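You operate a simulated robot arm through the tools that you are given. There is no shell and no other tool. Be economical: measure what you need, move in short steps, check, and stop when the job is done.

Carry out the task below with a simulated robot arm. There is one attempt and no reset: what you move stays moved.

## Task
Open the red drawer, take the grease tin and put it in the inside of the red drawer and shut the drawer again. Then close the grey drawer. Then take the scrap tin and put it on the top of the cell two stand. Then fetch the amber lens and set it on the shelf under the fitter's bench. Then take the silver sprocket and put it on the shelf under the fitter's bench. Then take the drip cup on the top of the fitter's bench and put it away on the top of the rework bench. Then take the clear film roll from the top of the fitter's bench and leave it on the shelf under the fitter's bench. Then put the relay with the largest size on its label from the top of the fitter's bench on top of the blue lens. Then take the white prop and leave it on the wrapping bench top. Then fetch the beaker and stand it on the top of the tint bench. Then pull the desk drawer open. Keep to this order. Set down upright: amber lens, beaker.

Only the result counts: the job must be done as asked and must still hold three seconds after the hand-in. Knocking over, shifting, dropping, spilling or breaking anything else fails it.

## Robot
A 6-joint arm with a fingered hand on a trunk, on a base that drives. Base frame: it is fixed to the floor where the robot stands at the start and does not move with it; the origin is under the middle of the robot, x ahead of it, y to its left, z up. Units: mm, rad, N and s.
With the tool pointing down near the work surface it reaches from about 260 to 680 mm from the robot's upright axis, wherever it stands. Its first joint turns from -2.897 to 2.897 rad. Places, roughly: amber lens (6x6x10 cm) [200, -2200, 900]; beaker [0, 4500, 1000]; blue lens (6x6x10 cm) [-1600, -4700, 900]; desk drawer [-2900, -3000, 800]; drip cup (8x8x5 cm) [-1100, -4900, 900]; grease tin (10x10x4 cm) [-1700, 100, 800]; grey drawer [0, -1000, 600]; inside of the red drawer [500, -100, 600]; red drawer [500, -100, 600]; relay [-1250, -4750, 1000]; scrap tin (10x10x8 cm) [300, -400, 800]; shelf under the fitter's bench [-900, -4800, 300]; silver sprocket (7x4x4 cm) [-1000, -4800, 900]; top of the cell two stand (42x19 cm) [1780, -3480, 780]; top of the rework bench [-1600, 900, 800]; top of the tint bench [-900, 2700, 800]; white prop [0, 4250, 1000]; wrapping bench top [-300, 3700, 800]. Payload 4 kg.
Tool frame: the origin (TCP) lies between the finger pads and is the grasp point; the fingertips stand 26 mm ahead of it; z points along the fingers, y is the line along which they close. The gripper opens to 148 mm. The gripper's body begins 73 mm behind the TCP. The gripper is a hand of 3 fingers: y runs from the thumb to the fingers, the wrist lies at [0, 0, -239] in the tool frame, and closing takes about 1.5 s.
Orientation is told as [roll, pitch, yaw] about the base's x, y, z axes, in that order, counted from this pose: with the fingers straight down and closing along the base's y, the tool's x points along the base's -x, its y along +y and its z along -z.

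## Interface
- The arm moves only by the tool apply_moves. Its argument "rows" is a list of rows, each a list of 6 numbers: the shift along the tool's x, y, z in mm, then the turn, a rotation vector about the tool's x, y, z in rad. In form: [[x, y, z, ax, ay, az], ...]. A call has 1 to 20 rows; each row is the pose to reach, as a shift and turn from the pose commanded when the call began, along the tool's axes at that moment. "hand" is the opening, from 0 (shut) to 1 (fully open), set as the call begins (left out, the last holds). Each row takes 0.2 s and may step no farther than 50 mm and 0.15 rad from the row before; otherwise, or with a gripper value out of range, the whole call is refused. Where a pose cannot be reached the arm comes as near as it can. A force on the tool above 40 N (or 10 N above the force at the start of the call, whichever is more), or a blocked arm, ends the call early, and 0.2 s more pass. The fingers move at their own pace (about 153 mm/s each) and stop on an object; they squeeze with about 33 N. The grip force told is the motor's: it shows also when the fingers shut on nothing. Time passes only in rows, and 0.2 s behind the last, so rows that repeat a pose let the fingers close. The reply holds the time, the measured pose of the TCP, the force on the tool along the base axes, the opening and the grip force, in the units named above and with some noise, with the torque about the TCP (base axes, N m) and any sound that the robot's microphone picked up.
- Cameras (640 x 400 px; columns grow to the right, rows downward): "scene" is now at [-4.8, 155.4, 1508.2]; the picture's right is [-0.92, -0.39, 0.00], its down [-0.35, 0.83, -0.43] and it looks along [0.17, -0.40, -0.90] (base axes); focal length 258 px, centre (320, 200). "wrist" rides on the gripper at [68, -39, -90] in the tool frame; the picture's right is [0.50, 0.87, 0.00], its down [-0.66, 0.38, -0.65] and it looks along [-0.57, 0.33, 0.76] (tool axes); focal length 222 px, centre (320, 200). There is no depth. A picture from a camera that has moved, and an enlarged one, comes with that camera's place and axes in the base frame and with its lens.
- capture(camera): a new picture of that camera. No time passes.
- move_column(by): slides the trunk up (or, below 0, down) by that many mm; the arm and the scene camera ride with it, the base frame stays. It gives what a move gives, with no picture.
- base_move(legs): drives the robot by 1 to 6 legs, each [ahead, left, turn to the left] in mm, mm and rad, along the robot's own axes; the way and the turn of a leg run together, so that a leg with both is an arc; at most 1500 mm and 3.142 rad a leg. The arm and the cameras ride along, it lands a little off, and it stops where it bumps. It gives what a move gives.
- finger_targets(finger1, finger2, thumb_bend): sets how far each is bent, from 0 (flat) to 1 (curled in); at 0.3 the hand is open as for a grip, at 0.7 the pads meet at the TCP. One left out holds its place. A second passes; each finger stops where it meets its share of the squeeze, and holds until it gets a number again. A gripper value or a shape takes the hand back. It gives what a move gives, with no picture; readings hold the bend of each and the force on the fingers (four entries, about 0 where the hand has none), thumb and palm.
- set_grasp(shape): the hand has 3 fingers and takes this shape, open, in about a second: jaw (thumb against the fingers, like two jaws); tri (thumb and two fingers); tip (a fingertip pinch); poke (one finger out to press); point (the index stretched); flat (the hand flat); cup (the hand cupped); fist (a fist). The gripper value then closes the fingers along that shape, each until it touches; the sizes above hold for jaw. It gives what a move gives, with no picture.
- aim_head(pan, tilt): turns the head with the scene camera to pan (to the left, within 2.094 rad either way) and tilt (down, from -0.506 to 1.204), counted from straight ahead of the robot. It gives what a move gives.
- zoom(camera, box): a new picture of the part [left, top, right, bottom] of that camera's present view, enlarged. No time passes.
- sign_off(): hands the job in; it is judged then, once.

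Go step by step. Nothing tells you exact positions but the pictures and the camera data: compare them with the known pose of the tool, close in by small moves and look again before you grip or let go. The budget is 546 turns and 328 pictures, counting those below and the enlarged ones. Unless the task says otherwise, let go and move clear before handing in.

The tools are called after "Emit:" as a command line: name --pt "numbers of a row" for each row, then --argument value for the rest, lists and objects as JSON in quotes. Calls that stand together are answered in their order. apply_moves: Moves the arm, as the interface text tells. Its arguments: {"type":"object","properties":{"rows":{"type":"array","items":{"type":"array","items":{"type":"number"}}},"hand":{"type":"number"}},"required":["rows"]} The other tools are called the same way: move_column (by) slides the trunk up or down; set_grasp (shape) gives the hand a shape; finger_targets (finger1, finger2, thumb_bend) moves the fingers one by one; base_move (legs) drives the base; aim_head (pan, tilt) turns the head that bears the scene camera; capture (camera) takes a picture; zoom (camera, box) takes an enlarged picture of a part of a camera's view; sign_off () hands the job in.

At the start:

```text
clock: 0.0
ee_pos: [150.9, -380.3, 949.5]
tool_rot: [0.001, -0.001, 0.001]
wrist_force: [-0.4, -0.3, 0.2]
torque: [-0.01, 0.0, 0.04]
width: 147.8
grasp_force: 0.1
shape: jaw
bend: [0.3, 0.3, 0.3]
finger forces: [0.1, 0.0, 0.0, 0.1, 0.0, 0.0]
trunk travel left (down, up): [-275.0, 42.0]
robot x, y, heading: [0.0, 1.2, -0.004]
head pan, tilt: [-1.171, 1.122]
```

scene: 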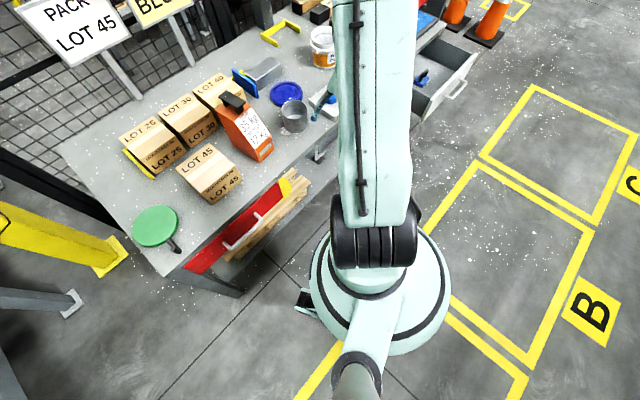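
wrist: 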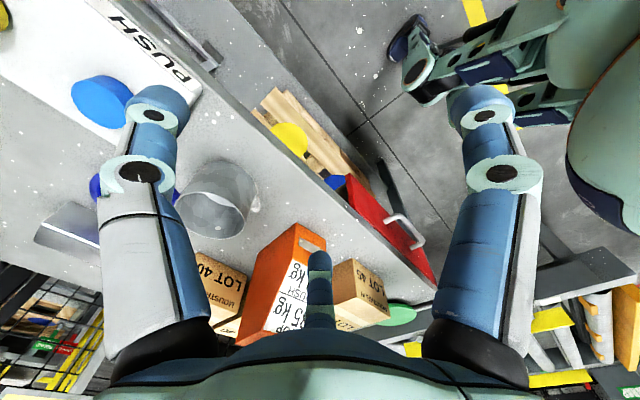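

I see a bench ahead of the robot with boxes, a steel tin and a red drawer in its front. I'll look around with the head first.

Emit:
aim_head --pan 0 --tilt 0.8

Emit:
capture --camera "scene"

Emit:
aim_head --pan -0.9 --tilt 0.7

Emit:
capture --camera "scene"

Emit:
aim_head --pan 2.09 --tilt 0.5

Emit:
capture --camera "scene"

```text
clock: 1.4
ee_pos: [149.5, -381.5, 949.2]
tool_rot: [-0.001, 0.0, 0.001]
wrist_force: [0.4, -0.1, -0.1]
torque: [0.01, 0.01, 0.0]
width: 148.0
grasp_force: 0.1
shape: jaw
bend: [0.3, 0.3, 0.3]
finger forces: [0.1, 0.0, 0.1, 0.0, 0.1, 0.0]
trunk travel left (down, up): [-275.0, 42.0]
robot x, y, heading: [1.8, 2.4, -0.001]
head pan, tilt: [0.0, 0.799]
```

```text
325 pictures are left
camera scene: at [52.0, 212.0, 1531.4], right [0.0, -1.0, 0.0], down [-0.72, 0.0, -0.7], along [0.7, 0.0, -0.72], focal length 258 px, centre (320, 200)
```

scene: 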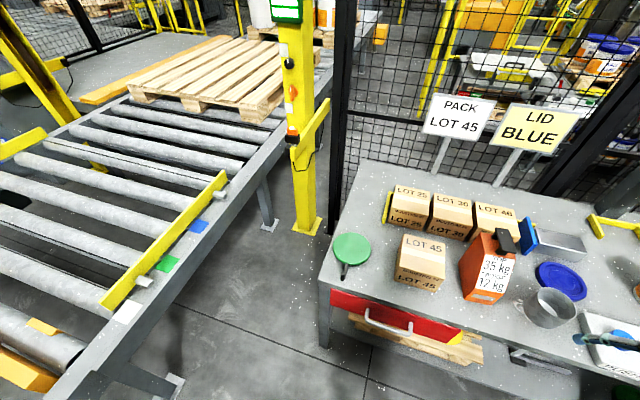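

```text
clock: 2.6
ee_pos: [150.0, -381.5, 947.4]
tool_rot: [0.0, 0.0, 0.0]
wrist_force: [0.0, -0.7, 0.7]
torque: [0.01, 0.03, -0.02]
width: 148.0
grasp_force: 0.1
shape: jaw
bend: [0.3, 0.3, 0.3]
finger forces: [0.0, 0.1, 0.0, 0.1, 0.0, 0.1]
trunk travel left (down, up): [-275.0, 42.0]
robot x, y, heading: [1.0, -1.8, -0.002]
head pan, tilt: [-0.901, 0.7]
```

```text
324 pictures are left
camera scene: at [24.1, 145.6, 1539.6], right [-0.78, -0.62, 0.0], down [-0.4, 0.5, -0.76], along [0.48, -0.6, -0.64], focal length 258 px, centre (320, 200)
```

scene: 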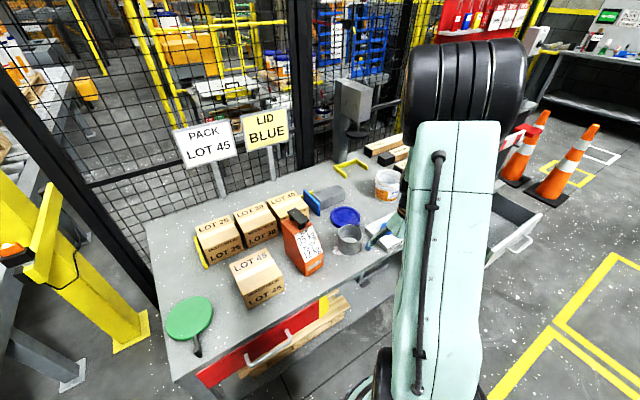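

```text
clock: 5.2
ee_pos: [149.8, -380.4, 947.5]
tool_rot: [0.0, 0.0, -0.002]
wrist_force: [0.1, 0.3, 0.4]
torque: [0.01, 0.0, 0.02]
width: 147.8
grasp_force: 0.1
shape: jaw
bend: [0.3, 0.3, 0.3]
finger forces: [0.0, 0.0, 0.1, 0.1, 0.0, 0.0]
trunk travel left (down, up): [-275.0, 42.0]
robot x, y, heading: [3.8, -1.1, -0.006]
head pan, tilt: [2.089, 0.499]
```

```text
323 pictures are left
camera scene: at [-73.7, 291.2, 1557.3], right [0.87, 0.5, 0.0], down [0.24, -0.42, -0.88], along [-0.43, 0.76, -0.48], focal length 258 px, centre (320, 200)
```

scene: 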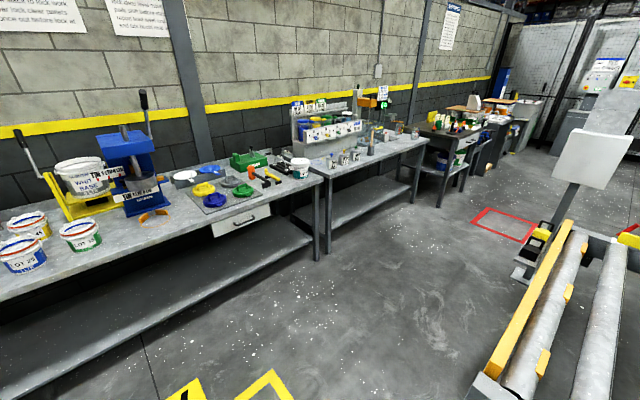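

The bench front is skewed about 0.33 rad, with the red drawer on the near face. I'll zoom in on its handle and on the rest of the bench.

Emit:
aim_head --pan -0.05 --tilt 1.15

Emit:
capture --camera "scene"

Emit:
zoom --camera "scene" --box '[280, 100, 480, 225]'

Emit:
aim_head --pan -1.9 --tilt 0.5

Emit:
capture --camera "scene"

```text
clock: 7.2
ee_pos: [148.7, -380.7, 948.8]
tool_rot: [0.001, 0.001, 0.001]
wrist_force: [-0.1, 0.0, 0.7]
torque: [0.01, 0.03, 0.0]
width: 147.6
grasp_force: 0.0
shape: jaw
bend: [0.3, 0.3, 0.3]
finger forces: [0.0, 0.0, 0.0, 0.0, 0.0, 0.0]
trunk travel left (down, up): [-275.0, 42.0]
robot x, y, heading: [1.8, 0.2, 0.0]
head pan, tilt: [-0.051, 1.15]
```

```text
322 pictures are left
camera scene: at [30.8, 209.1, 1506.5], right [-0.05, -1.0, 0.0], down [-0.91, 0.05, -0.41], along [0.41, -0.02, -0.91], focal length 258 px, centre (320, 200)
```

scene: 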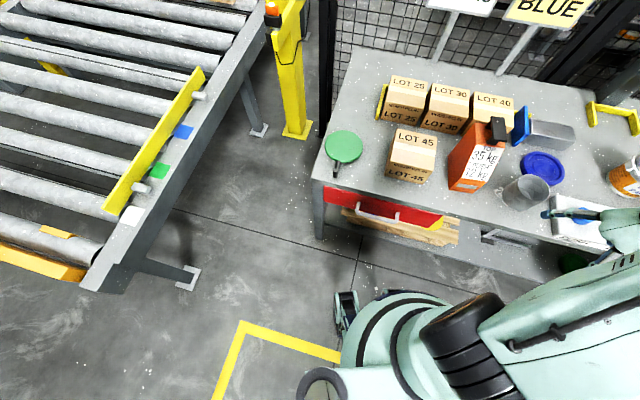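

```text
3.20 times, centred on (380, 162) of scene
camera zoom: at [30.8, 209.1, 1506.5], right [-0.05, -1.0, 0.0], down [-0.91, 0.05, -0.41], along [0.41, -0.02, -0.91], focal length 827 px, centre (128, 320)
```

zoom: 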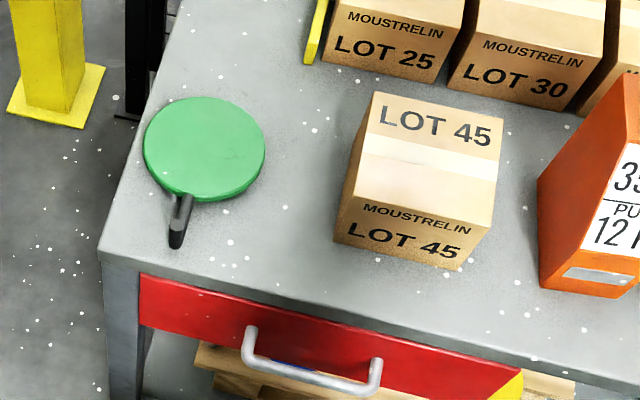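

```text
clock: 9.0
ee_pos: [149.9, -381.4, 947.6]
tool_rot: [0.0, 0.002, 0.0]
wrist_force: [0.4, 0.5, -0.4]
torque: [0.04, -0.01, -0.02]
width: 148.0
grasp_force: 0.0
shape: jaw
bend: [0.3, 0.3, 0.3]
finger forces: [0.0, 0.0, 0.0, 0.0, 0.0, 0.0]
trunk travel left (down, up): [-275.0, 42.0]
robot x, y, heading: [-1.8, -0.4, 0.004]
head pan, tilt: [-1.901, 0.499]
```

```text
320 pictures are left
camera scene: at [-58.1, 126.0, 1557.3], right [-0.95, 0.32, 0.0], down [0.15, 0.45, -0.88], along [-0.28, -0.83, -0.48], focal length 258 px, centre (320, 200)
```

scene: 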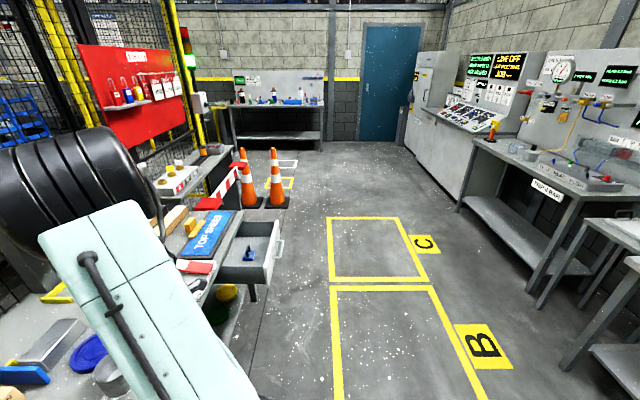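

The red drawer is shut and its handle bar is at about (338, -6, 658), pulling out along (-0.95, 0.30). I'll back the base off and square it to the drawer so the handle is about 620 mm ahead.

Emit:
base_move --legs '[[-254, 180, 0], [0, 0, -0.305]]'

Emit:
aim_head --pan 0 --tilt 0.9

Emit:
capture --camera "scene"

Emit:
zoom --camera "scene" --box '[260, 130, 500, 280]'

```text
clock: 12.1
ee_pos: [-221.2, -224.4, 949.2]
tool_rot: [-0.001, 0.002, -0.309]
wrist_force: [0.0, 0.5, 0.3]
torque: [0.01, 0.0, 0.0]
width: 147.7
grasp_force: 0.1
shape: jaw
bend: [0.3, 0.3, 0.3]
finger forces: [0.1, 0.0, 0.0, 0.1, 0.0, 0.0]
trunk travel left (down, up): [-275.0, 42.0]
robot x, y, heading: [-248.5, 183.2, -0.307]
head pan, tilt: [-1.901, 0.499]
```

```text
clock: 14.0
ee_pos: [-220.3, -225.0, 948.2]
tool_rot: [-0.001, -0.001, -0.309]
wrist_force: [-0.1, 0.8, 0.3]
torque: [-0.01, 0.04, -0.01]
width: 148.0
grasp_force: 0.1
shape: jaw
bend: [0.3, 0.3, 0.3]
finger forces: [0.1, 0.1, 0.0, 0.0, 0.0, 0.0]
trunk travel left (down, up): [-275.0, 42.0]
robot x, y, heading: [-244.8, 184.1, -0.308]
head pan, tilt: [0.0, 0.901]
```

```text
319 pictures are left
camera scene: at [-138.7, 370.4, 1523.5], right [-0.31, -0.95, 0.0], down [-0.75, 0.24, -0.62], along [0.59, -0.19, -0.78], focal length 258 px, centre (320, 200)
```

scene: 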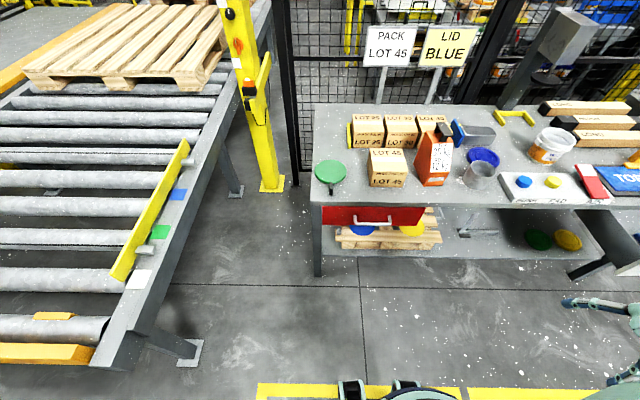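

```text
2.67 times, centred on (380, 205) of scene
camera zoom: at [-138.7, 370.4, 1523.5], right [-0.31, -0.95, 0.0], down [-0.75, 0.24, -0.62], along [0.59, -0.19, -0.78], focal length 689 px, centre (160, 187)
```

zoom: 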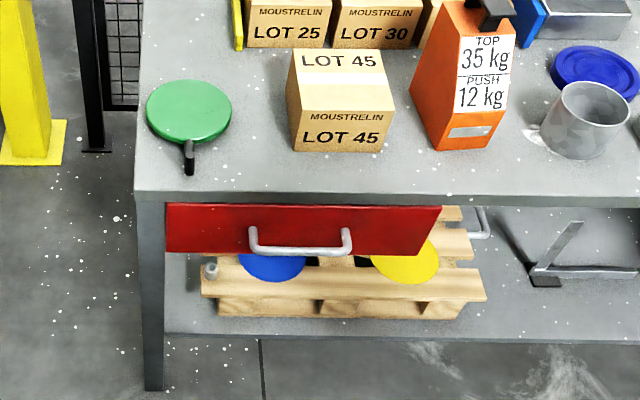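

Bar confirmed at about (333, -2, 658), roughly 607 mm straight ahead of the robot. Swinging the arm forward and levelling the hand in front of the drawer.

Emit:
apply_moves --pt "-32 35 5 0 -0.1428 0" --pt "-64 70 10 0 -0.2856 0" --pt "-96 105 15 0 -0.4284 0" --pt "-128 140 20 0 -0.5712 0" --pt "-160 175 25 0 -0.714 0" --pt "-192 210 30 0 -0.8568 0" --pt "-224 245 35 0 -0.9996 0" --pt "-256 280 40 0 -1.1424 0" --pt "-288 315 45 0 -1.2852 0" --pt "-320 350 50 0 -1.428 0" --pt "-352 382 55 0 -1.5708 0" --hand 0.6

Emit:
capture --camera "scene"

```text
clock: 16.4
ee_pos: [170.1, -3.4, 1192.9]
tool_rot: [0.0, -0.939, -0.35]
wrist_force: [0.7, 0.5, -0.4]
torque: [0.03, 0.03, -0.01]
width: 89.0
grasp_force: 0.1
shape: jaw
bend: [0.32, 0.32, 0.7]
finger forces: [0.1, 0.0, 0.0, 0.1, 0.1, 0.0]
out of reach, approached as far as the arm can: row 1, 2, 3, 4, 5, 6, 7, 8, 9, 10, 11
trunk travel left (down, up): [-275.0, 42.0]
robot x, y, heading: [-248.4, 185.5, -0.302]
head pan, tilt: [0.0, 0.901]
```

```text
317 pictures are left
camera scene: at [-138.6, 370.3, 1523.5], right [-0.3, -0.95, 0.0], down [-0.75, 0.24, -0.62], along [0.59, -0.19, -0.78], focal length 258 px, centre (320, 200)
```

scene: 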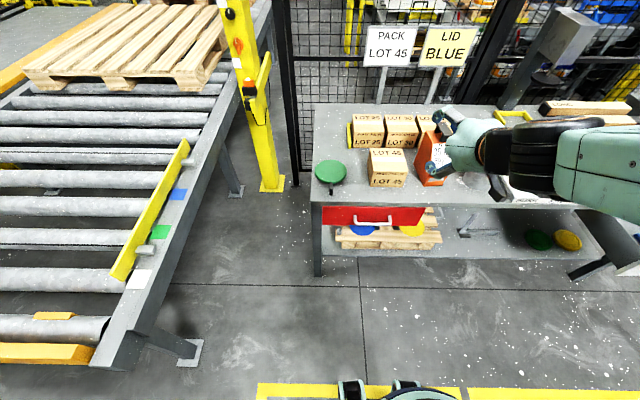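

The arm could not follow that pose. I'll check what it takes as its commanded pose with a zero move.

Emit:
apply_moves --pt "0 0 0 0 0 0"

```text
clock: 16.8
ee_pos: [170.2, -3.3, 1192.3]
tool_rot: [0.0, -0.94, -0.353]
wrist_force: [0.1, 0.5, 0.2]
torque: [0.0, 0.01, 0.03]
width: 89.4
grasp_force: 0.0
shape: jaw
bend: [0.32, 0.32, 0.7]
finger forces: [0.0, 0.0, 0.0, 0.1, 0.0, 0.0]
trunk travel left (down, up): [-275.0, 42.0]
robot x, y, heading: [-248.6, 183.6, -0.307]
head pan, tilt: [0.0, 0.901]
```

Commanded pose equals the reached one. I'll try lowering with this tilt kept, to learn what is reachable.

Emit:
apply_moves --pt "32 0 24 0 0 0" --pt "64 0 48 0 0 0" --pt "96 0 72 0 0 0" --pt "128 0 96 0 0 0" --pt "160 0 120 0 0 0" --pt "192 0 144 0 0 0" --pt "224 0 168 0 0 0"

```text
clock: 18.4
ee_pos: [178.5, -4.2, 910.2]
tool_rot: [-0.003, -0.939, -0.35]
wrist_force: [-0.1, -0.6, 0.0]
torque: [0.06, -0.02, 0.03]
width: 88.9
grasp_force: 0.0
shape: jaw
bend: [0.32, 0.32, 0.7]
finger forces: [0.1, 0.0, 0.0, 0.0, 0.0, 0.1]
out of reach, approached as far as the arm can: row 1, 2
trunk travel left (down, up): [-275.0, 42.0]
robot x, y, heading: [-245.2, 183.6, -0.306]
head pan, tilt: [0.0, 0.901]
```

Works at this height. Now continue the tilt to horizontal and shift left to the handle's line.

Emit:
apply_moves --pt "0 20 0 0 -0.126 0" --pt "0 40 0 0 -0.252 0" --pt "0 55 0 0 -0.378 0" --pt "0 55 0 0 -0.504 0" --pt "0 55 0 0 -0.63 0"

```text
clock: 19.6
ee_pos: [196.6, 47.6, 912.8]
tool_rot: [-0.752, -1.57, 0.402]
wrist_force: [-0.8, -0.3, 0.3]
torque: [-0.01, 0.02, 0.01]
width: 89.1
grasp_force: 0.0
shape: jaw
bend: [0.32, 0.32, 0.7]
finger forces: [0.1, 0.0, 0.0, 0.0, 0.0, 0.0]
trunk travel left (down, up): [-275.0, 42.0]
robot x, y, heading: [-248.3, 182.1, -0.312]
head pan, tilt: [0.0, 0.901]
```

Horizontal is reached. Now roll the hand 90° so it closes vertically about the horizontal bar.

Emit:
apply_moves --pt "0 0 0 0 0 0.143" --pt "0 0 0 0 0 0.286" --pt "0 0 0 0 0 0.428" --pt "0 0 0 0 0 0.571" --pt "0 0 0 0 0 0.714" --pt "0 0 0 0 0 0.857" --pt "0 0 0 0 0 1.0" --pt "0 0 0 0 0 1.143" --pt "0 0 0 0 0 1.285" --pt "0 0 0 0 0 1.428" --pt "0 0 0 0 0 1.571"

Emit:
move_column --by -200

Emit:
capture --camera "scene"

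Emit:
capture --camera "wrist"

```text
clock: 22.0
ee_pos: [197.0, 47.8, 911.0]
tool_rot: [1.568, 0.004, -1.921]
wrist_force: [0.6, 0.5, 0.1]
torque: [0.01, -0.04, -0.01]
width: 88.9
grasp_force: 0.0
shape: jaw
bend: [0.32, 0.32, 0.7]
finger forces: [0.0, 0.0, 0.0, 0.0, 0.0, 0.1]
trunk travel left (down, up): [-275.0, 42.0]
robot x, y, heading: [-246.7, 181.2, -0.306]
head pan, tilt: [0.0, 0.901]
```

```text
clock: 24.1
ee_pos: [196.2, 46.7, 712.4]
tool_rot: [1.569, 0.001, -1.922]
wrist_force: [0.5, -0.1, -0.2]
torque: [-0.02, -0.01, -0.02]
width: 89.1
grasp_force: 0.1
shape: jaw
bend: [0.32, 0.32, 0.7]
finger forces: [0.0, 0.1, 0.0, 0.0, 0.1, 0.1]
trunk travel left (down, up): [-75.0, 242.0]
robot x, y, heading: [-247.5, 186.8, -0.308]
head pan, tilt: [0.0, 0.901]
```

```text
316 pictures are left
camera scene: at [-109.0, 360.9, 1318.2], right [-0.3, -0.95, 0.0], down [-0.75, 0.24, -0.62], along [0.59, -0.19, -0.78], focal length 258 px, centre (320, 200)
```

scene: 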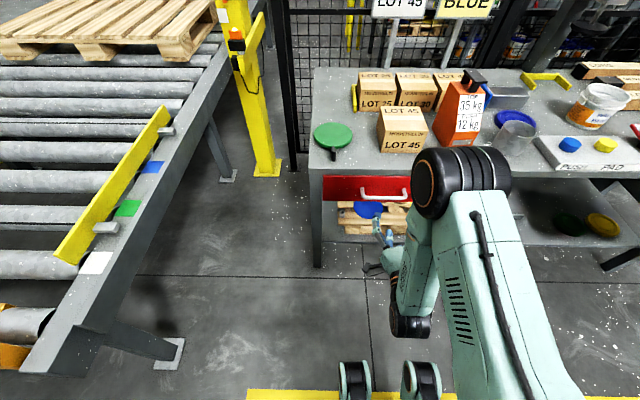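

```text
315 pictures are left
camera wrist: at [134.7, 141.2, 675.0], right [0.17, 0.47, 0.87], down [-0.84, -0.39, 0.38], along [0.52, -0.79, 0.33], focal length 222 px, centre (320, 200)
```

wrist: 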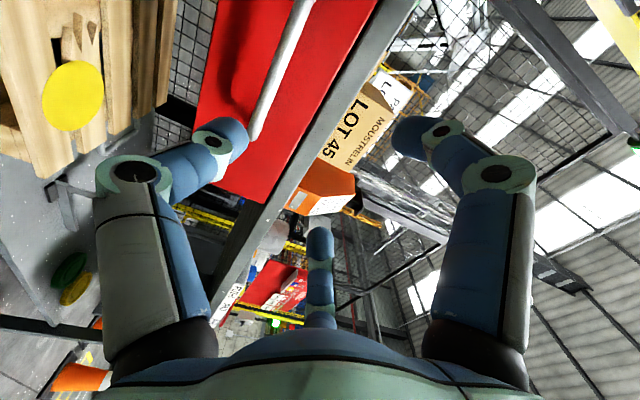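

The hand is level with closing vertical; the bar's centre is about 145 mm ahead and 48 mm lower. I'll go down and advance onto it.

Emit:
apply_moves --pt "0 -48 0 0 0.045 0" --pt "0 -48 45 0 0.045 0" --pt "0 -48 90 0 0.045 0" --pt "0 -48 115 0 0.045 0"

Emit:
capture --camera "wrist"

Emit:
capture --camera "scene"

```text
clock: 25.1
ee_pos: [306.6, 5.6, 664.0]
tool_rot: [1.568, 0.001, -1.876]
wrist_force: [-0.6, 0.4, -0.4]
torque: [0.01, -0.04, -0.01]
width: 89.1
grasp_force: 0.1
shape: jaw
bend: [0.32, 0.32, 0.7]
finger forces: [0.1, 0.0, 0.1, 0.0, 0.1, 0.1]
trunk travel left (down, up): [-75.0, 242.0]
robot x, y, heading: [-248.4, 182.8, -0.306]
head pan, tilt: [0.0, 0.901]
```

```text
314 pictures are left
camera wrist: at [239.1, 97.7, 628.0], right [0.15, 0.48, 0.87], down [-0.82, -0.43, 0.38], along [0.55, -0.77, 0.33], focal length 222 px, centre (320, 200)
```

wrist: 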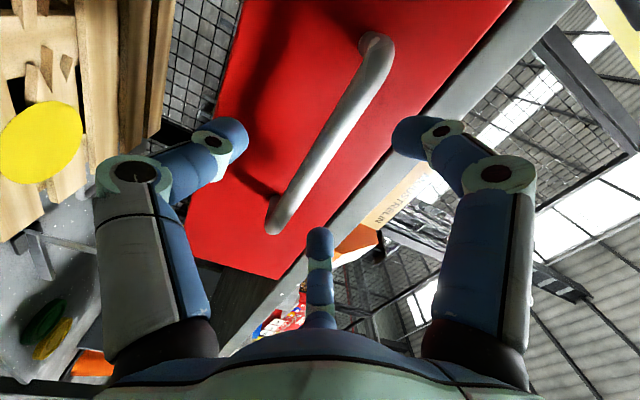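

```text
313 pictures are left
camera scene: at [-108.8, 360.8, 1318.1], right [-0.3, -0.95, 0.0], down [-0.75, 0.24, -0.62], along [0.59, -0.19, -0.78], focal length 258 px, centre (320, 200)
```

scene: 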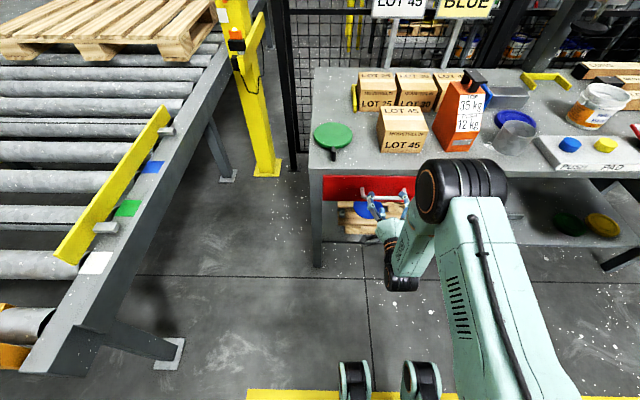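

The bar lies between thumb and fingers, a bit ahead. Advance in small steps to bring it to the TCP.

Emit:
apply_moves --pt "0 0 12 0 0 0" --pt "0 0 24 0 0 0" --pt "0 0 34 0 0 0"

Emit:
capture --camera "wrist"

```text
clock: 25.9
ee_pos: [335.9, -3.9, 663.5]
tool_rot: [1.568, 0.0, -1.877]
wrist_force: [0.1, -0.7, -0.2]
torque: [-0.02, 0.01, 0.0]
width: 89.0
grasp_force: 0.1
shape: jaw
bend: [0.32, 0.32, 0.7]
finger forces: [0.0, 0.0, 0.0, 0.1, 0.1, 0.0]
trunk travel left (down, up): [-75.0, 242.0]
robot x, y, heading: [-250.4, 182.5, -0.314]
head pan, tilt: [0.0, 0.901]
```

```text
312 pictures are left
camera wrist: at [270.6, 87.7, 626.8], right [0.15, 0.48, 0.87], down [-0.82, -0.43, 0.38], along [0.55, -0.77, 0.33], focal length 222 px, centre (320, 200)
```

wrist: 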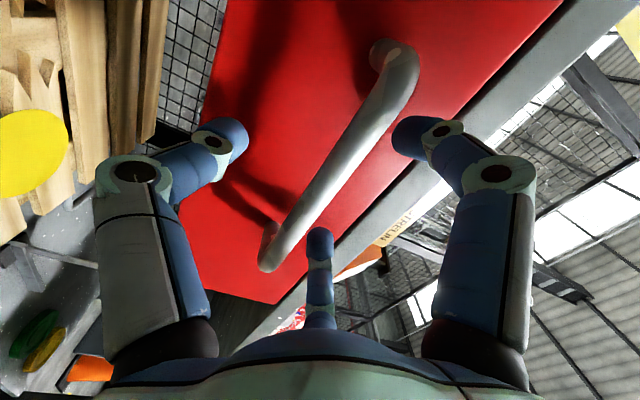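

The bar is about 10 mm ahead of the TCP and centred vertically. Advance a little and close.

Emit:
apply_moves --pt "0 0 9 0 0 0"

Emit:
apply_moves --pt "0 0 0 0 0 0" --pt "0 0 0 0 0 0" --pt "0 0 0 0 0 0" --pt "0 0 0 0 0 0" --pt "0 0 0 0 0 0" --pt "0 0 0 0 0 0" --pt "0 0 0 0 0 0" --hand 0

Emit:
capture --camera "wrist"

```text
clock: 26.3
ee_pos: [344.4, -6.2, 665.2]
tool_rot: [1.57, 0.002, -1.876]
wrist_force: [-2.2, 0.8, -0.5]
torque: [-0.04, -0.05, -0.09]
width: 88.6
grasp_force: 0.0
shape: jaw
bend: [0.32, 0.32, 0.7]
finger forces: [0.0, 1.5, 0.0, 0.1, 0.0, 0.0]
trunk travel left (down, up): [-75.0, 242.0]
robot x, y, heading: [-246.4, 184.1, -0.309]
head pan, tilt: [0.0, 0.901]
```

```text
clock: 27.9
ee_pos: [345.6, -6.3, 663.5]
tool_rot: [1.568, 0.001, -1.876]
wrist_force: [1.8, 0.3, -12.9]
torque: [-0.16, -0.11, -0.07]
width: 0.0
grasp_force: 32.9
shape: jaw
bend: [0.7, 0.85, 0.61]
finger forces: [0.0, 3.2, 0.1, 0.1, 14.7, 0.1]
trunk travel left (down, up): [-75.0, 242.0]
robot x, y, heading: [-248.1, 184.2, -0.303]
head pan, tilt: [0.0, 0.901]
```

```text
311 pictures are left
camera wrist: at [279.9, 85.0, 626.3], right [0.15, 0.48, 0.87], down [-0.82, -0.43, 0.38], along [0.55, -0.77, 0.32], focal length 222 px, centre (320, 200)
```

wrist: 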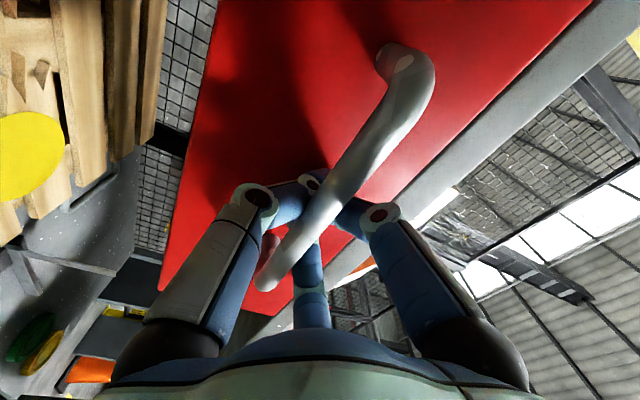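

The fingers have wrapped around behind the bar, hooking it. Pull back along the tool axis.

Emit:
apply_moves --pt "0 0 -15 0 0 0" --pt "0 0 -30 0 0 0" --pt "0 0 -50 0 0 0" --pt "0 0 -70 0 0 0"

Emit:
capture --camera "scene"

```text
clock: 28.9
ee_pos: [278.9, 15.6, 664.5]
tool_rot: [1.567, 0.001, -1.877]
wrist_force: [1.8, 4.4, -15.0]
torque: [-0.14, -0.1, -0.04]
width: 0.0
grasp_force: 33.0
shape: jaw
bend: [0.7, 0.85, 0.61]
finger forces: [0.0, 2.4, 0.0, 0.0, 15.1, 0.1]
trunk travel left (down, up): [-75.0, 242.0]
robot x, y, heading: [-244.4, 182.8, -0.306]
head pan, tilt: [0.0, 0.901]
```

```text
310 pictures are left
camera scene: at [-107.8, 361.0, 1318.0], right [-0.3, -0.95, 0.0], down [-0.75, 0.24, -0.62], along [0.59, -0.19, -0.78], focal length 258 px, centre (320, 200)
```

scene: 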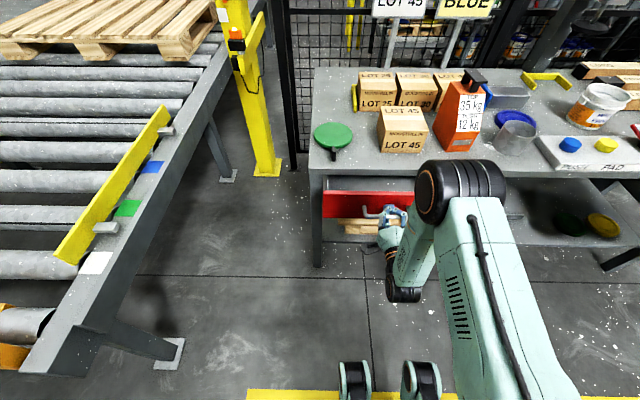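

The drawer is sliding open. I'll continue pulling by backing the base.

Emit:
base_move --legs '[[-90, 0, 0], [-90, 0, 0]]'

Emit:
capture --camera "scene"

```text
clock: 30.8
ee_pos: [107.4, 72.4, 663.3]
tool_rot: [1.567, -0.001, -1.875]
wrist_force: [4.5, 14.8, -15.4]
torque: [-0.07, -0.2, -0.08]
width: 0.1
grasp_force: 32.5
shape: jaw
bend: [0.7, 0.85, 0.61]
finger forces: [0.0, 2.2, 0.0, 0.0, 17.2, 0.1]
trunk travel left (down, up): [-75.0, 242.0]
robot x, y, heading: [-417.3, 235.8, -0.315]
head pan, tilt: [0.0, 0.901]
```

```text
309 pictures are left
camera scene: at [-279.8, 417.0, 1317.8], right [-0.3, -0.95, 0.0], down [-0.75, 0.24, -0.62], along [0.59, -0.19, -0.78], focal length 258 px, centre (320, 200)
```

scene: 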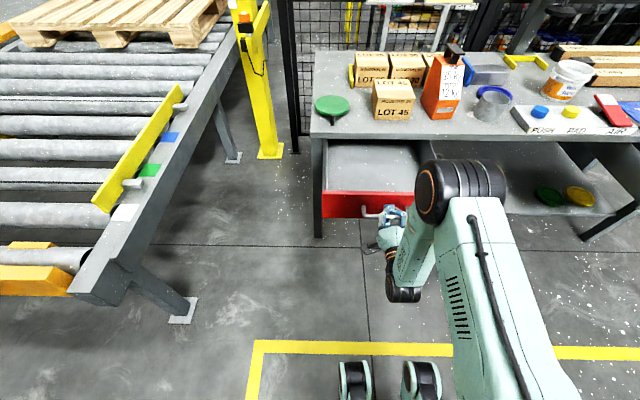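

The drawer is open about 250 mm and empty inside. Release the bar and back off.

Emit:
apply_moves --pt "0 0 0 0 0 0" --pt "0 0 0 0 0 0" --pt "0 0 0 0 0 0" --pt "0 0 0 0 0 0" --pt "0 0 0 0 0 0" --pt "0 0 0 0 0 0" --hand 0.6

Emit:
apply_moves --pt "0 0 -30 0 0 0" --pt "0 0 -60 0 0 0" --pt "0 0 -100 0 0 0" --pt "0 40 -130 0 0 0"

Emit:
capture --camera "scene"

```text
clock: 32.1
ee_pos: [107.2, 70.2, 663.9]
tool_rot: [1.569, 0.001, -1.874]
wrist_force: [-0.1, 0.1, 0.6]
torque: [-0.01, 0.01, -0.02]
width: 88.6
grasp_force: 0.1
shape: jaw
bend: [0.32, 0.32, 0.7]
finger forces: [0.1, 0.2, 0.1, 0.0, 0.0, 0.0]
trunk travel left (down, up): [-75.0, 242.0]
robot x, y, heading: [-420.0, 235.9, -0.306]
head pan, tilt: [0.0, 0.901]
```

```text
clock: 33.1
ee_pos: [8.6, 98.4, 714.7]
tool_rot: [1.562, 0.002, -1.874]
wrist_force: [-0.1, -0.1, -1.2]
torque: [0.01, 0.01, 0.01]
width: 88.7
grasp_force: 0.1
shape: jaw
bend: [0.32, 0.32, 0.7]
finger forces: [0.0, 0.0, 0.1, 0.0, 0.0, 0.0]
out of reach, approached as far as the arm can: row 3, 4
trunk travel left (down, up): [-75.0, 242.0]
robot x, y, heading: [-420.5, 238.2, -0.312]
head pan, tilt: [0.0, 0.901]
```

```text
308 pictures are left
camera scene: at [-281.7, 416.1, 1318.2], right [-0.3, -0.95, 0.0], down [-0.75, 0.24, -0.62], along [0.59, -0.19, -0.78], focal length 258 px, centre (320, 200)
```

scene: 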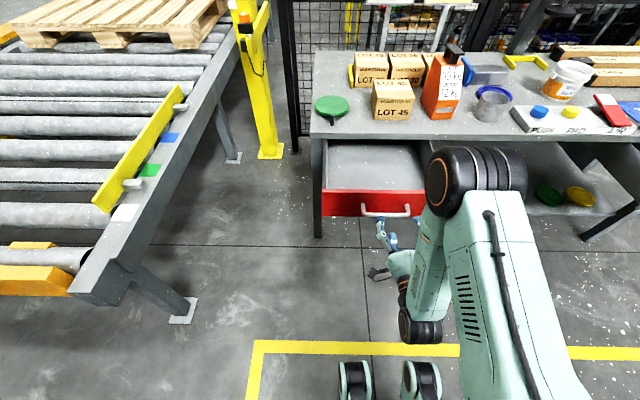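

The drawer stays open and the hand is clear. Raise the trunk and swing the hand to point down for travel, and look toward the rework bench.

Emit:
move_column --by 200

Emit:
apply_moves --pt "0 0 0 0.143 0 0" --pt "0 0 0 0.286 0 0" --pt "0 0 0 0.428 0 0" --pt "0 0 0 0.571 0 0" --pt "0 0 0 0.714 0 0" --pt "0 0 0 0.857 0 0" --pt "0 0 0 1.0 0 0" --pt "0 0 0 1.143 0 0" --pt "0 0 0 1.285 0 0" --pt "0 0 0 1.428 0 0" --pt "0 0 0 1.571 0 0" --hand 1

Emit:
aim_head --pan 2.09 --tilt 0.4

Emit:
capture --camera "scene"

```text
clock: 35.3
ee_pos: [15.3, 100.0, 918.6]
tool_rot: [1.567, 0.0, -1.875]
wrist_force: [-0.2, -0.6, -0.4]
torque: [-0.04, 0.01, 0.0]
width: 88.8
grasp_force: 0.1
shape: jaw
bend: [0.32, 0.32, 0.7]
finger forces: [0.1, 0.0, 0.0, 0.0, 0.1, 0.0]
trunk travel left (down, up): [-275.0, 42.0]
robot x, y, heading: [-418.2, 237.6, -0.307]
head pan, tilt: [0.0, 0.901]
```

```text
clock: 37.7
ee_pos: [17.4, 99.4, 917.7]
tool_rot: [-0.004, -0.001, -1.874]
wrist_force: [0.9, 0.6, 0.1]
torque: [0.0, 0.01, 0.02]
width: 148.2
grasp_force: 0.0
shape: jaw
bend: [0.3, 0.3, 0.3]
finger forces: [0.0, 0.1, 0.1, 0.0, 0.0, 0.0]
trunk travel left (down, up): [-275.0, 42.0]
robot x, y, heading: [-417.7, 238.7, -0.308]
head pan, tilt: [0.0, 0.901]
```

```text
clock: 39.7
ee_pos: [16.0, 97.9, 918.1]
tool_rot: [-0.002, 0.001, -1.874]
wrist_force: [0.3, 0.0, 0.5]
torque: [0.02, 0.02, 0.0]
width: 147.8
grasp_force: 0.0
shape: jaw
bend: [0.3, 0.3, 0.3]
finger forces: [0.0, 0.0, 0.1, 0.0, 0.0, 0.0]
trunk travel left (down, up): [-275.0, 42.0]
robot x, y, heading: [-421.1, 235.1, -0.31]
head pan, tilt: [2.089, 0.4]
```

```text
307 pictures are left
camera scene: at [-402.2, 539.0, 1566.5], right [0.98, 0.21, 0.0], down [0.08, -0.38, -0.92], along [-0.19, 0.9, -0.39], focal length 258 px, centre (320, 200)
```

scene: 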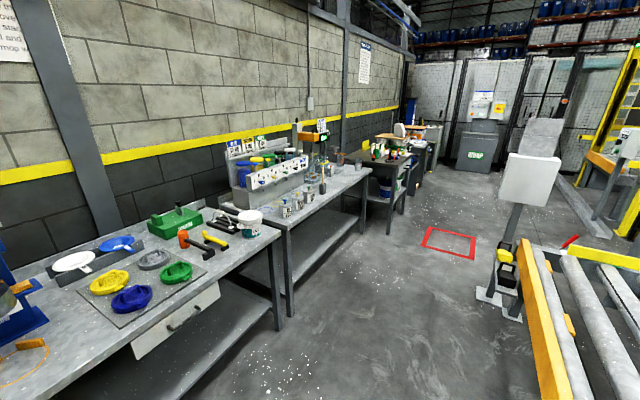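

The rework bench line lies along the far wall, its front edge slanting about 0.22 rad. I'll turn right to face it and move nearer to the grease tin's place.

Emit:
base_move --legs '[[0, 0, -1.53], [0, 0, -1.53], [300, 400, 0]]'

Emit:
aim_head --pan 0 --tilt 0.7

Emit:
capture --camera "scene"

```text
clock: 50.1
ee_pos: [-1247.4, 12.6, 917.9]
tool_rot: [-0.003, -0.002, 1.346]
wrist_force: [-0.1, -0.7, -0.6]
torque: [0.0, 0.01, 0.0]
width: 147.7
grasp_force: 0.0
shape: jaw
bend: [0.3, 0.3, 0.3]
finger forces: [0.1, 0.0, 0.0, 0.0, 0.1, 0.0]
trunk travel left (down, up): [-275.0, 42.0]
robot x, y, heading: [-804.4, -92.4, 2.91]
head pan, tilt: [2.089, 0.4]
```

```text
clock: 52.1
ee_pos: [-1247.4, 13.5, 918.0]
tool_rot: [-0.002, 0.001, 1.346]
wrist_force: [-0.3, 0.3, -0.3]
torque: [-0.02, -0.01, 0.0]
width: 148.1
grasp_force: 0.0
shape: jaw
bend: [0.3, 0.3, 0.3]
finger forces: [0.1, 0.1, 0.0, 0.1, 0.1, 0.0]
trunk travel left (down, up): [-275.0, 42.0]
robot x, y, heading: [-807.3, -94.7, 2.91]
head pan, tilt: [0.0, 0.7]
```

```text
306 pictures are left
camera scene: at [-908.2, -281.2, 1539.6], right [0.23, 0.97, 0.0], down [0.63, -0.15, -0.77], along [-0.74, 0.17, -0.64], focal length 258 px, centre (320, 200)
```

scene: 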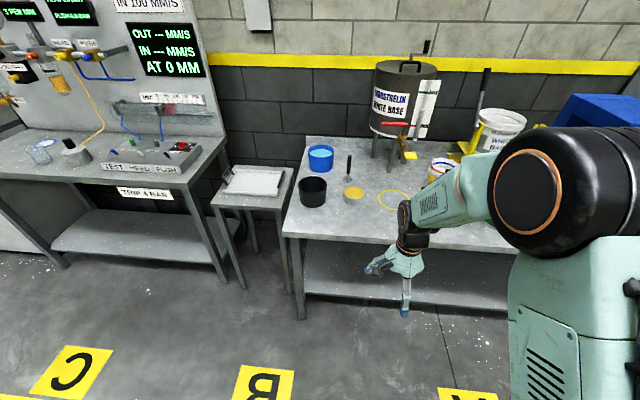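

I see a blue tin, a black tin and a small yellow one on the bench. Zooming to tell which is the grease tin.

Emit:
zoom --camera "scene" --box '[270, 120, 470, 245]'

Emit:
capture --camera "wrist"

```text
3.20 times, centred on (370, 182) of scene
camera zoom: at [-908.2, -281.2, 1539.6], right [0.23, 0.97, 0.0], down [0.63, -0.15, -0.77], along [-0.74, 0.17, -0.64], focal length 827 px, centre (160, 256)
```

zoom: 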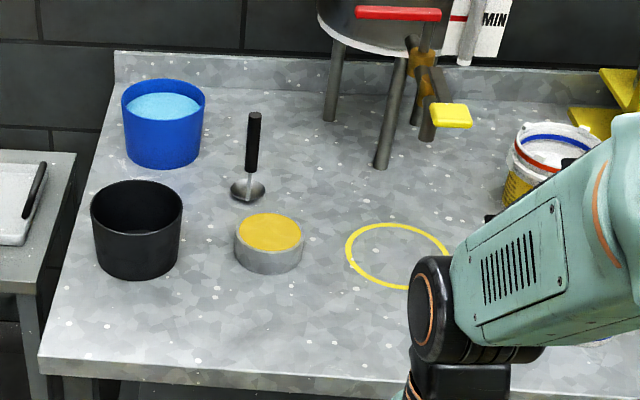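

```text
304 pictures are left
camera wrist: at [-1225.0, -61.6, 1010.3], right [-0.96, -0.29, 0.0], down [-0.22, 0.72, 0.65], along [-0.19, 0.62, -0.76], focal length 222 px, centre (320, 200)
```

wrist: 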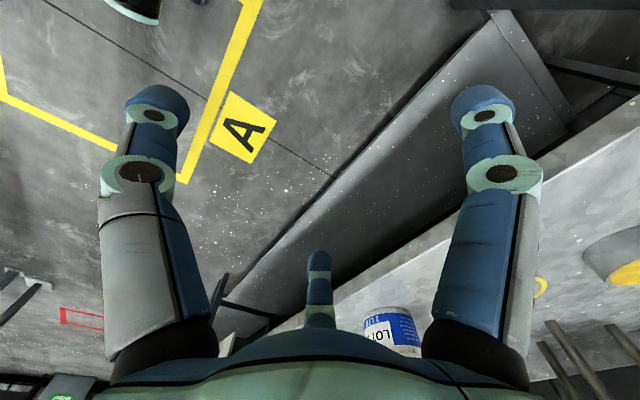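

The yellow-topped round tin (100 mm wide, 40 mm tall) at about (-1790, 86) is the grease tin. I'll drive up until it is about 580 mm ahead.

Emit:
base_move --legs '[[0, 0, -0.09], [412, 60, 0]]'

Emit:
aim_head --pan -0.1 --tilt 0.9

Emit:
capture --camera "scene"

Emit:
capture --camera "wrist"

```text
clock: 55.2
ee_pos: [-1643.4, 122.6, 917.7]
tool_rot: [-0.003, 0.0, 1.259]
wrist_force: [-0.7, -0.3, -0.7]
torque: [-0.02, -0.03, -0.02]
width: 148.0
grasp_force: 0.0
shape: jaw
bend: [0.3, 0.3, 0.3]
finger forces: [0.1, 0.1, 0.1, 0.0, 0.1, 0.1]
trunk travel left (down, up): [-275.0, 42.0]
robot x, y, heading: [-1211.7, -15.9, 2.826]
head pan, tilt: [0.0, 0.7]
```

```text
clock: 55.9
ee_pos: [-1642.4, 122.3, 918.5]
tool_rot: [-0.004, -0.001, 1.261]
wrist_force: [-1.3, -0.5, 0.1]
torque: [0.02, -0.01, 0.0]
width: 148.1
grasp_force: 0.0
shape: jaw
bend: [0.3, 0.3, 0.3]
finger forces: [0.0, 0.1, 0.1, 0.1, 0.0, 0.0]
trunk travel left (down, up): [-275.0, 42.0]
robot x, y, heading: [-1209.7, -24.4, 2.831]
head pan, tilt: [-0.099, 0.901]
```

```text
303 pictures are left
camera scene: at [-1318.4, -196.1, 1523.5], right [0.4, 0.91, 0.0], down [0.72, -0.32, -0.62], along [-0.57, 0.25, -0.78], focal length 258 px, centre (320, 200)
```

scene: 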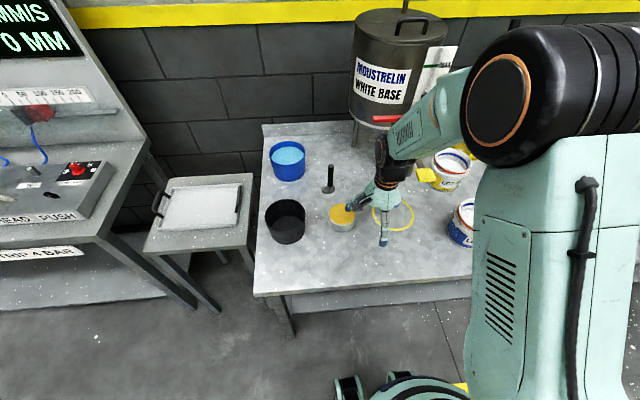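

```text
302 pictures are left
camera wrist: at [-1626.7, 45.7, 1010.4], right [-0.98, -0.21, 0.0], down [-0.16, 0.74, 0.65], along [-0.14, 0.64, -0.76], focal length 222 px, centre (320, 200)
```

wrist: 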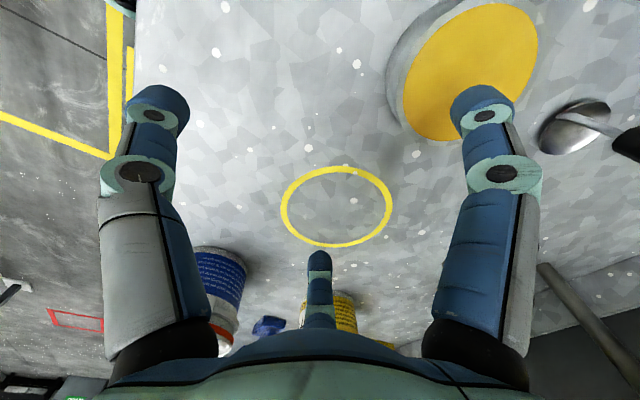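

Bench surface checks out near z≈755. Tin estimates differ slightly between cameras; zoom for a better fix.

Emit:
zoom --camera "scene" --box '[250, 130, 450, 255]'

```text
3.20 times, centred on (350, 192) of scene
camera zoom: at [-1318.4, -196.1, 1523.5], right [0.4, 0.91, 0.0], down [0.72, -0.32, -0.62], along [-0.57, 0.25, -0.78], focal length 827 px, centre (224, 224)
```

zoom: 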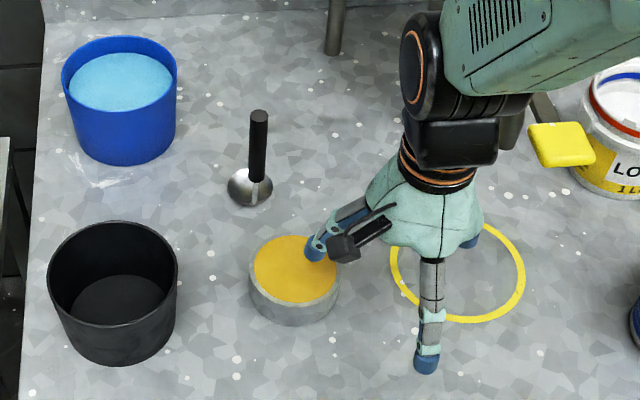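

The tin's centre is near (-1762, 72), clear of its neighbours. Move above it at height and check.

Emit:
apply_moves --pt "28 33 0 0 0 0" --pt "56 66 0 0 0 0" --pt "84 99 0 0 0 0" --pt "84 99 30 0 0 0" --hand 1

Emit:
capture --camera "wrist"

Emit:
zoom --camera "scene" --box '[250, 130, 450, 255]'

```text
clock: 56.9
ee_pos: [-1764.2, 73.1, 884.8]
tool_rot: [-0.002, 0.001, 1.262]
wrist_force: [0.2, 1.6, -0.8]
torque: [-0.02, 0.0, -0.01]
width: 148.2
grasp_force: 0.1
shape: jaw
bend: [0.3, 0.3, 0.3]
finger forces: [0.0, 0.0, 0.0, 0.0, 0.0, 0.1]
trunk travel left (down, up): [-275.0, 42.0]
robot x, y, heading: [-1210.9, -21.2, 2.826]
head pan, tilt: [-0.099, 0.901]
```

```text
300 pictures are left
camera wrist: at [-1747.1, -3.0, 978.4], right [-0.98, -0.21, 0.0], down [-0.16, 0.74, 0.65], along [-0.14, 0.64, -0.76], focal length 222 px, centre (320, 200)
```

wrist: 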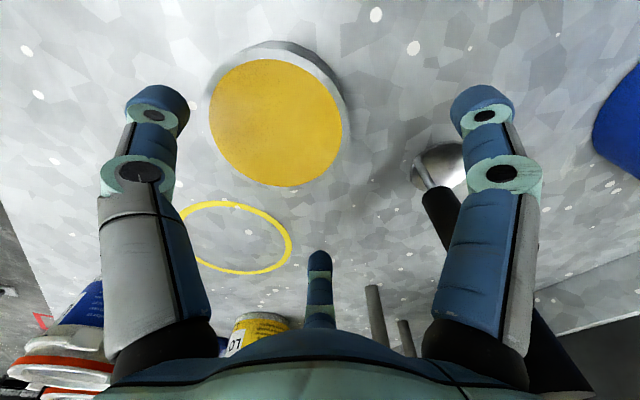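

```text
3.20 times, centred on (350, 192) of scene
camera zoom: at [-1318.4, -195.7, 1523.5], right [0.4, 0.91, 0.0], down [0.72, -0.32, -0.62], along [-0.57, 0.25, -0.78], focal length 827 px, centre (224, 224)
```

zoom: 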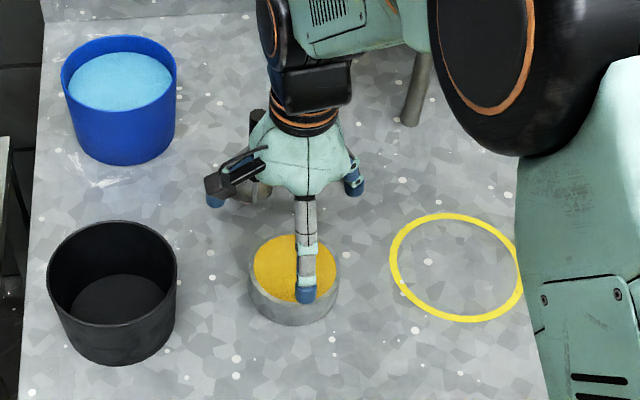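

Triangulating shows this bench's top is really at z≈800, so the tin's top is ≈840 and its centre ≈(-1733, 61). Shift back and lower part way, then check.

Emit:
apply_moves --pt "2 -33 0 0 0 0" --pt "2 -33 20 0 0 0" --pt "2 -33 38 0 0 0"

Emit:
capture --camera "wrist"

Emit:
zoom --camera "scene" --box '[250, 130, 450, 255]'

```text
clock: 57.7
ee_pos: [-1732.8, 59.5, 850.8]
tool_rot: [-0.002, 0.001, 1.261]
wrist_force: [-0.6, -0.2, -0.3]
torque: [-0.04, -0.01, 0.0]
width: 148.0
grasp_force: 0.2
shape: jaw
bend: [0.3, 0.3, 0.3]
finger forces: [0.0, 0.1, 0.0, 0.0, 0.0, 0.0]
trunk travel left (down, up): [-275.0, 42.0]
robot x, y, heading: [-1207.4, -22.9, 2.824]
head pan, tilt: [-0.099, 0.901]
```

```text
298 pictures are left
camera wrist: at [-1715.8, -16.4, 942.6], right [-0.98, -0.21, 0.0], down [-0.16, 0.74, 0.65], along [-0.14, 0.64, -0.76], focal length 222 px, centre (320, 200)
```

wrist: 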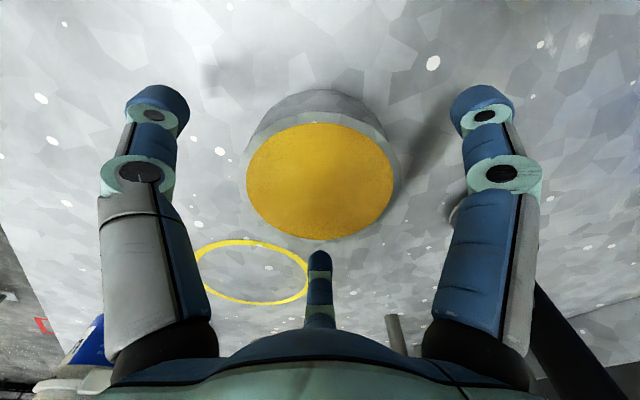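

```text
3.20 times, centred on (350, 192) of scene
camera zoom: at [-1318.3, -196.2, 1523.5], right [0.4, 0.91, 0.0], down [0.72, -0.32, -0.62], along [-0.57, 0.25, -0.78], focal length 827 px, centre (224, 224)
```

zoom: 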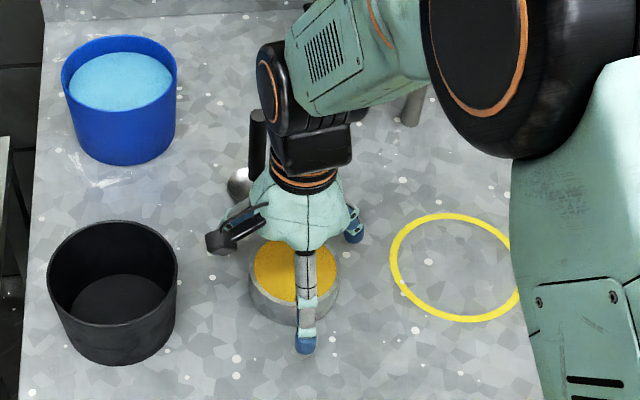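

The tin is centred between the fingers. Lower 20 mm and close.

Emit:
apply_moves --pt "0 0 10 0 0 0" --pt "0 0 21 0 0 0"

Emit:
apply_moves --pt "0 0 0 0 0 0" --pt "0 0 0 0 0 0" --pt "0 0 0 0 0 0" --pt "0 0 0 0 0 0" --pt "0 0 0 0 0 0" --pt "0 0 0 0 0 0" --hand 0

Emit:
capture --camera "wrist"

```text
clock: 58.3
ee_pos: [-1732.5, 59.9, 828.7]
tool_rot: [-0.005, -0.001, 1.26]
wrist_force: [-0.5, -0.4, 0.3]
torque: [-0.02, -0.01, 0.01]
width: 147.7
grasp_force: 0.0
shape: jaw
bend: [0.3, 0.3, 0.3]
finger forces: [0.0, 0.1, 0.0, 0.0, 0.1, 0.0]
trunk travel left (down, up): [-275.0, 42.0]
robot x, y, heading: [-1210.9, -18.0, 2.827]
head pan, tilt: [-0.099, 0.901]
```

```text
clock: 59.7
ee_pos: [-1733.3, 60.5, 828.1]
tool_rot: [-0.004, -0.001, 1.26]
wrist_force: [1.1, -1.2, 0.6]
torque: [0.0, -0.03, -0.01]
width: 85.2
grasp_force: 33.3
shape: jaw
bend: [0.34, 0.31, 0.7]
finger forces: [29.9, 30.1, 0.1, 0.0, 29.7, 0.0]
trunk travel left (down, up): [-275.0, 42.0]
robot x, y, heading: [-1210.2, -22.7, 2.824]
head pan, tilt: [-0.099, 0.901]
```

```text
296 pictures are left
camera wrist: at [-1716.3, -16.2, 921.3], right [-0.98, -0.21, 0.0], down [-0.16, 0.74, 0.65], along [-0.14, 0.64, -0.76], focal length 222 px, centre (320, 200)
```

wrist: 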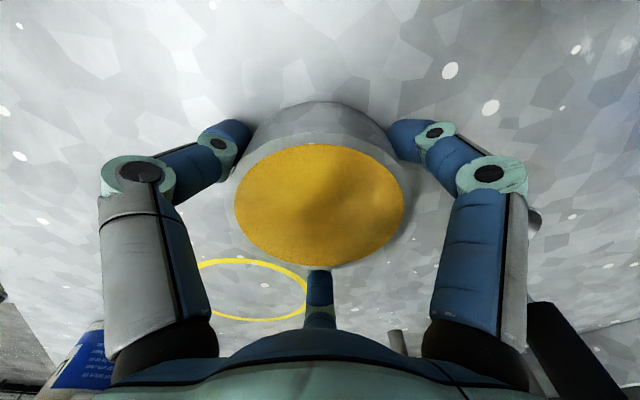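

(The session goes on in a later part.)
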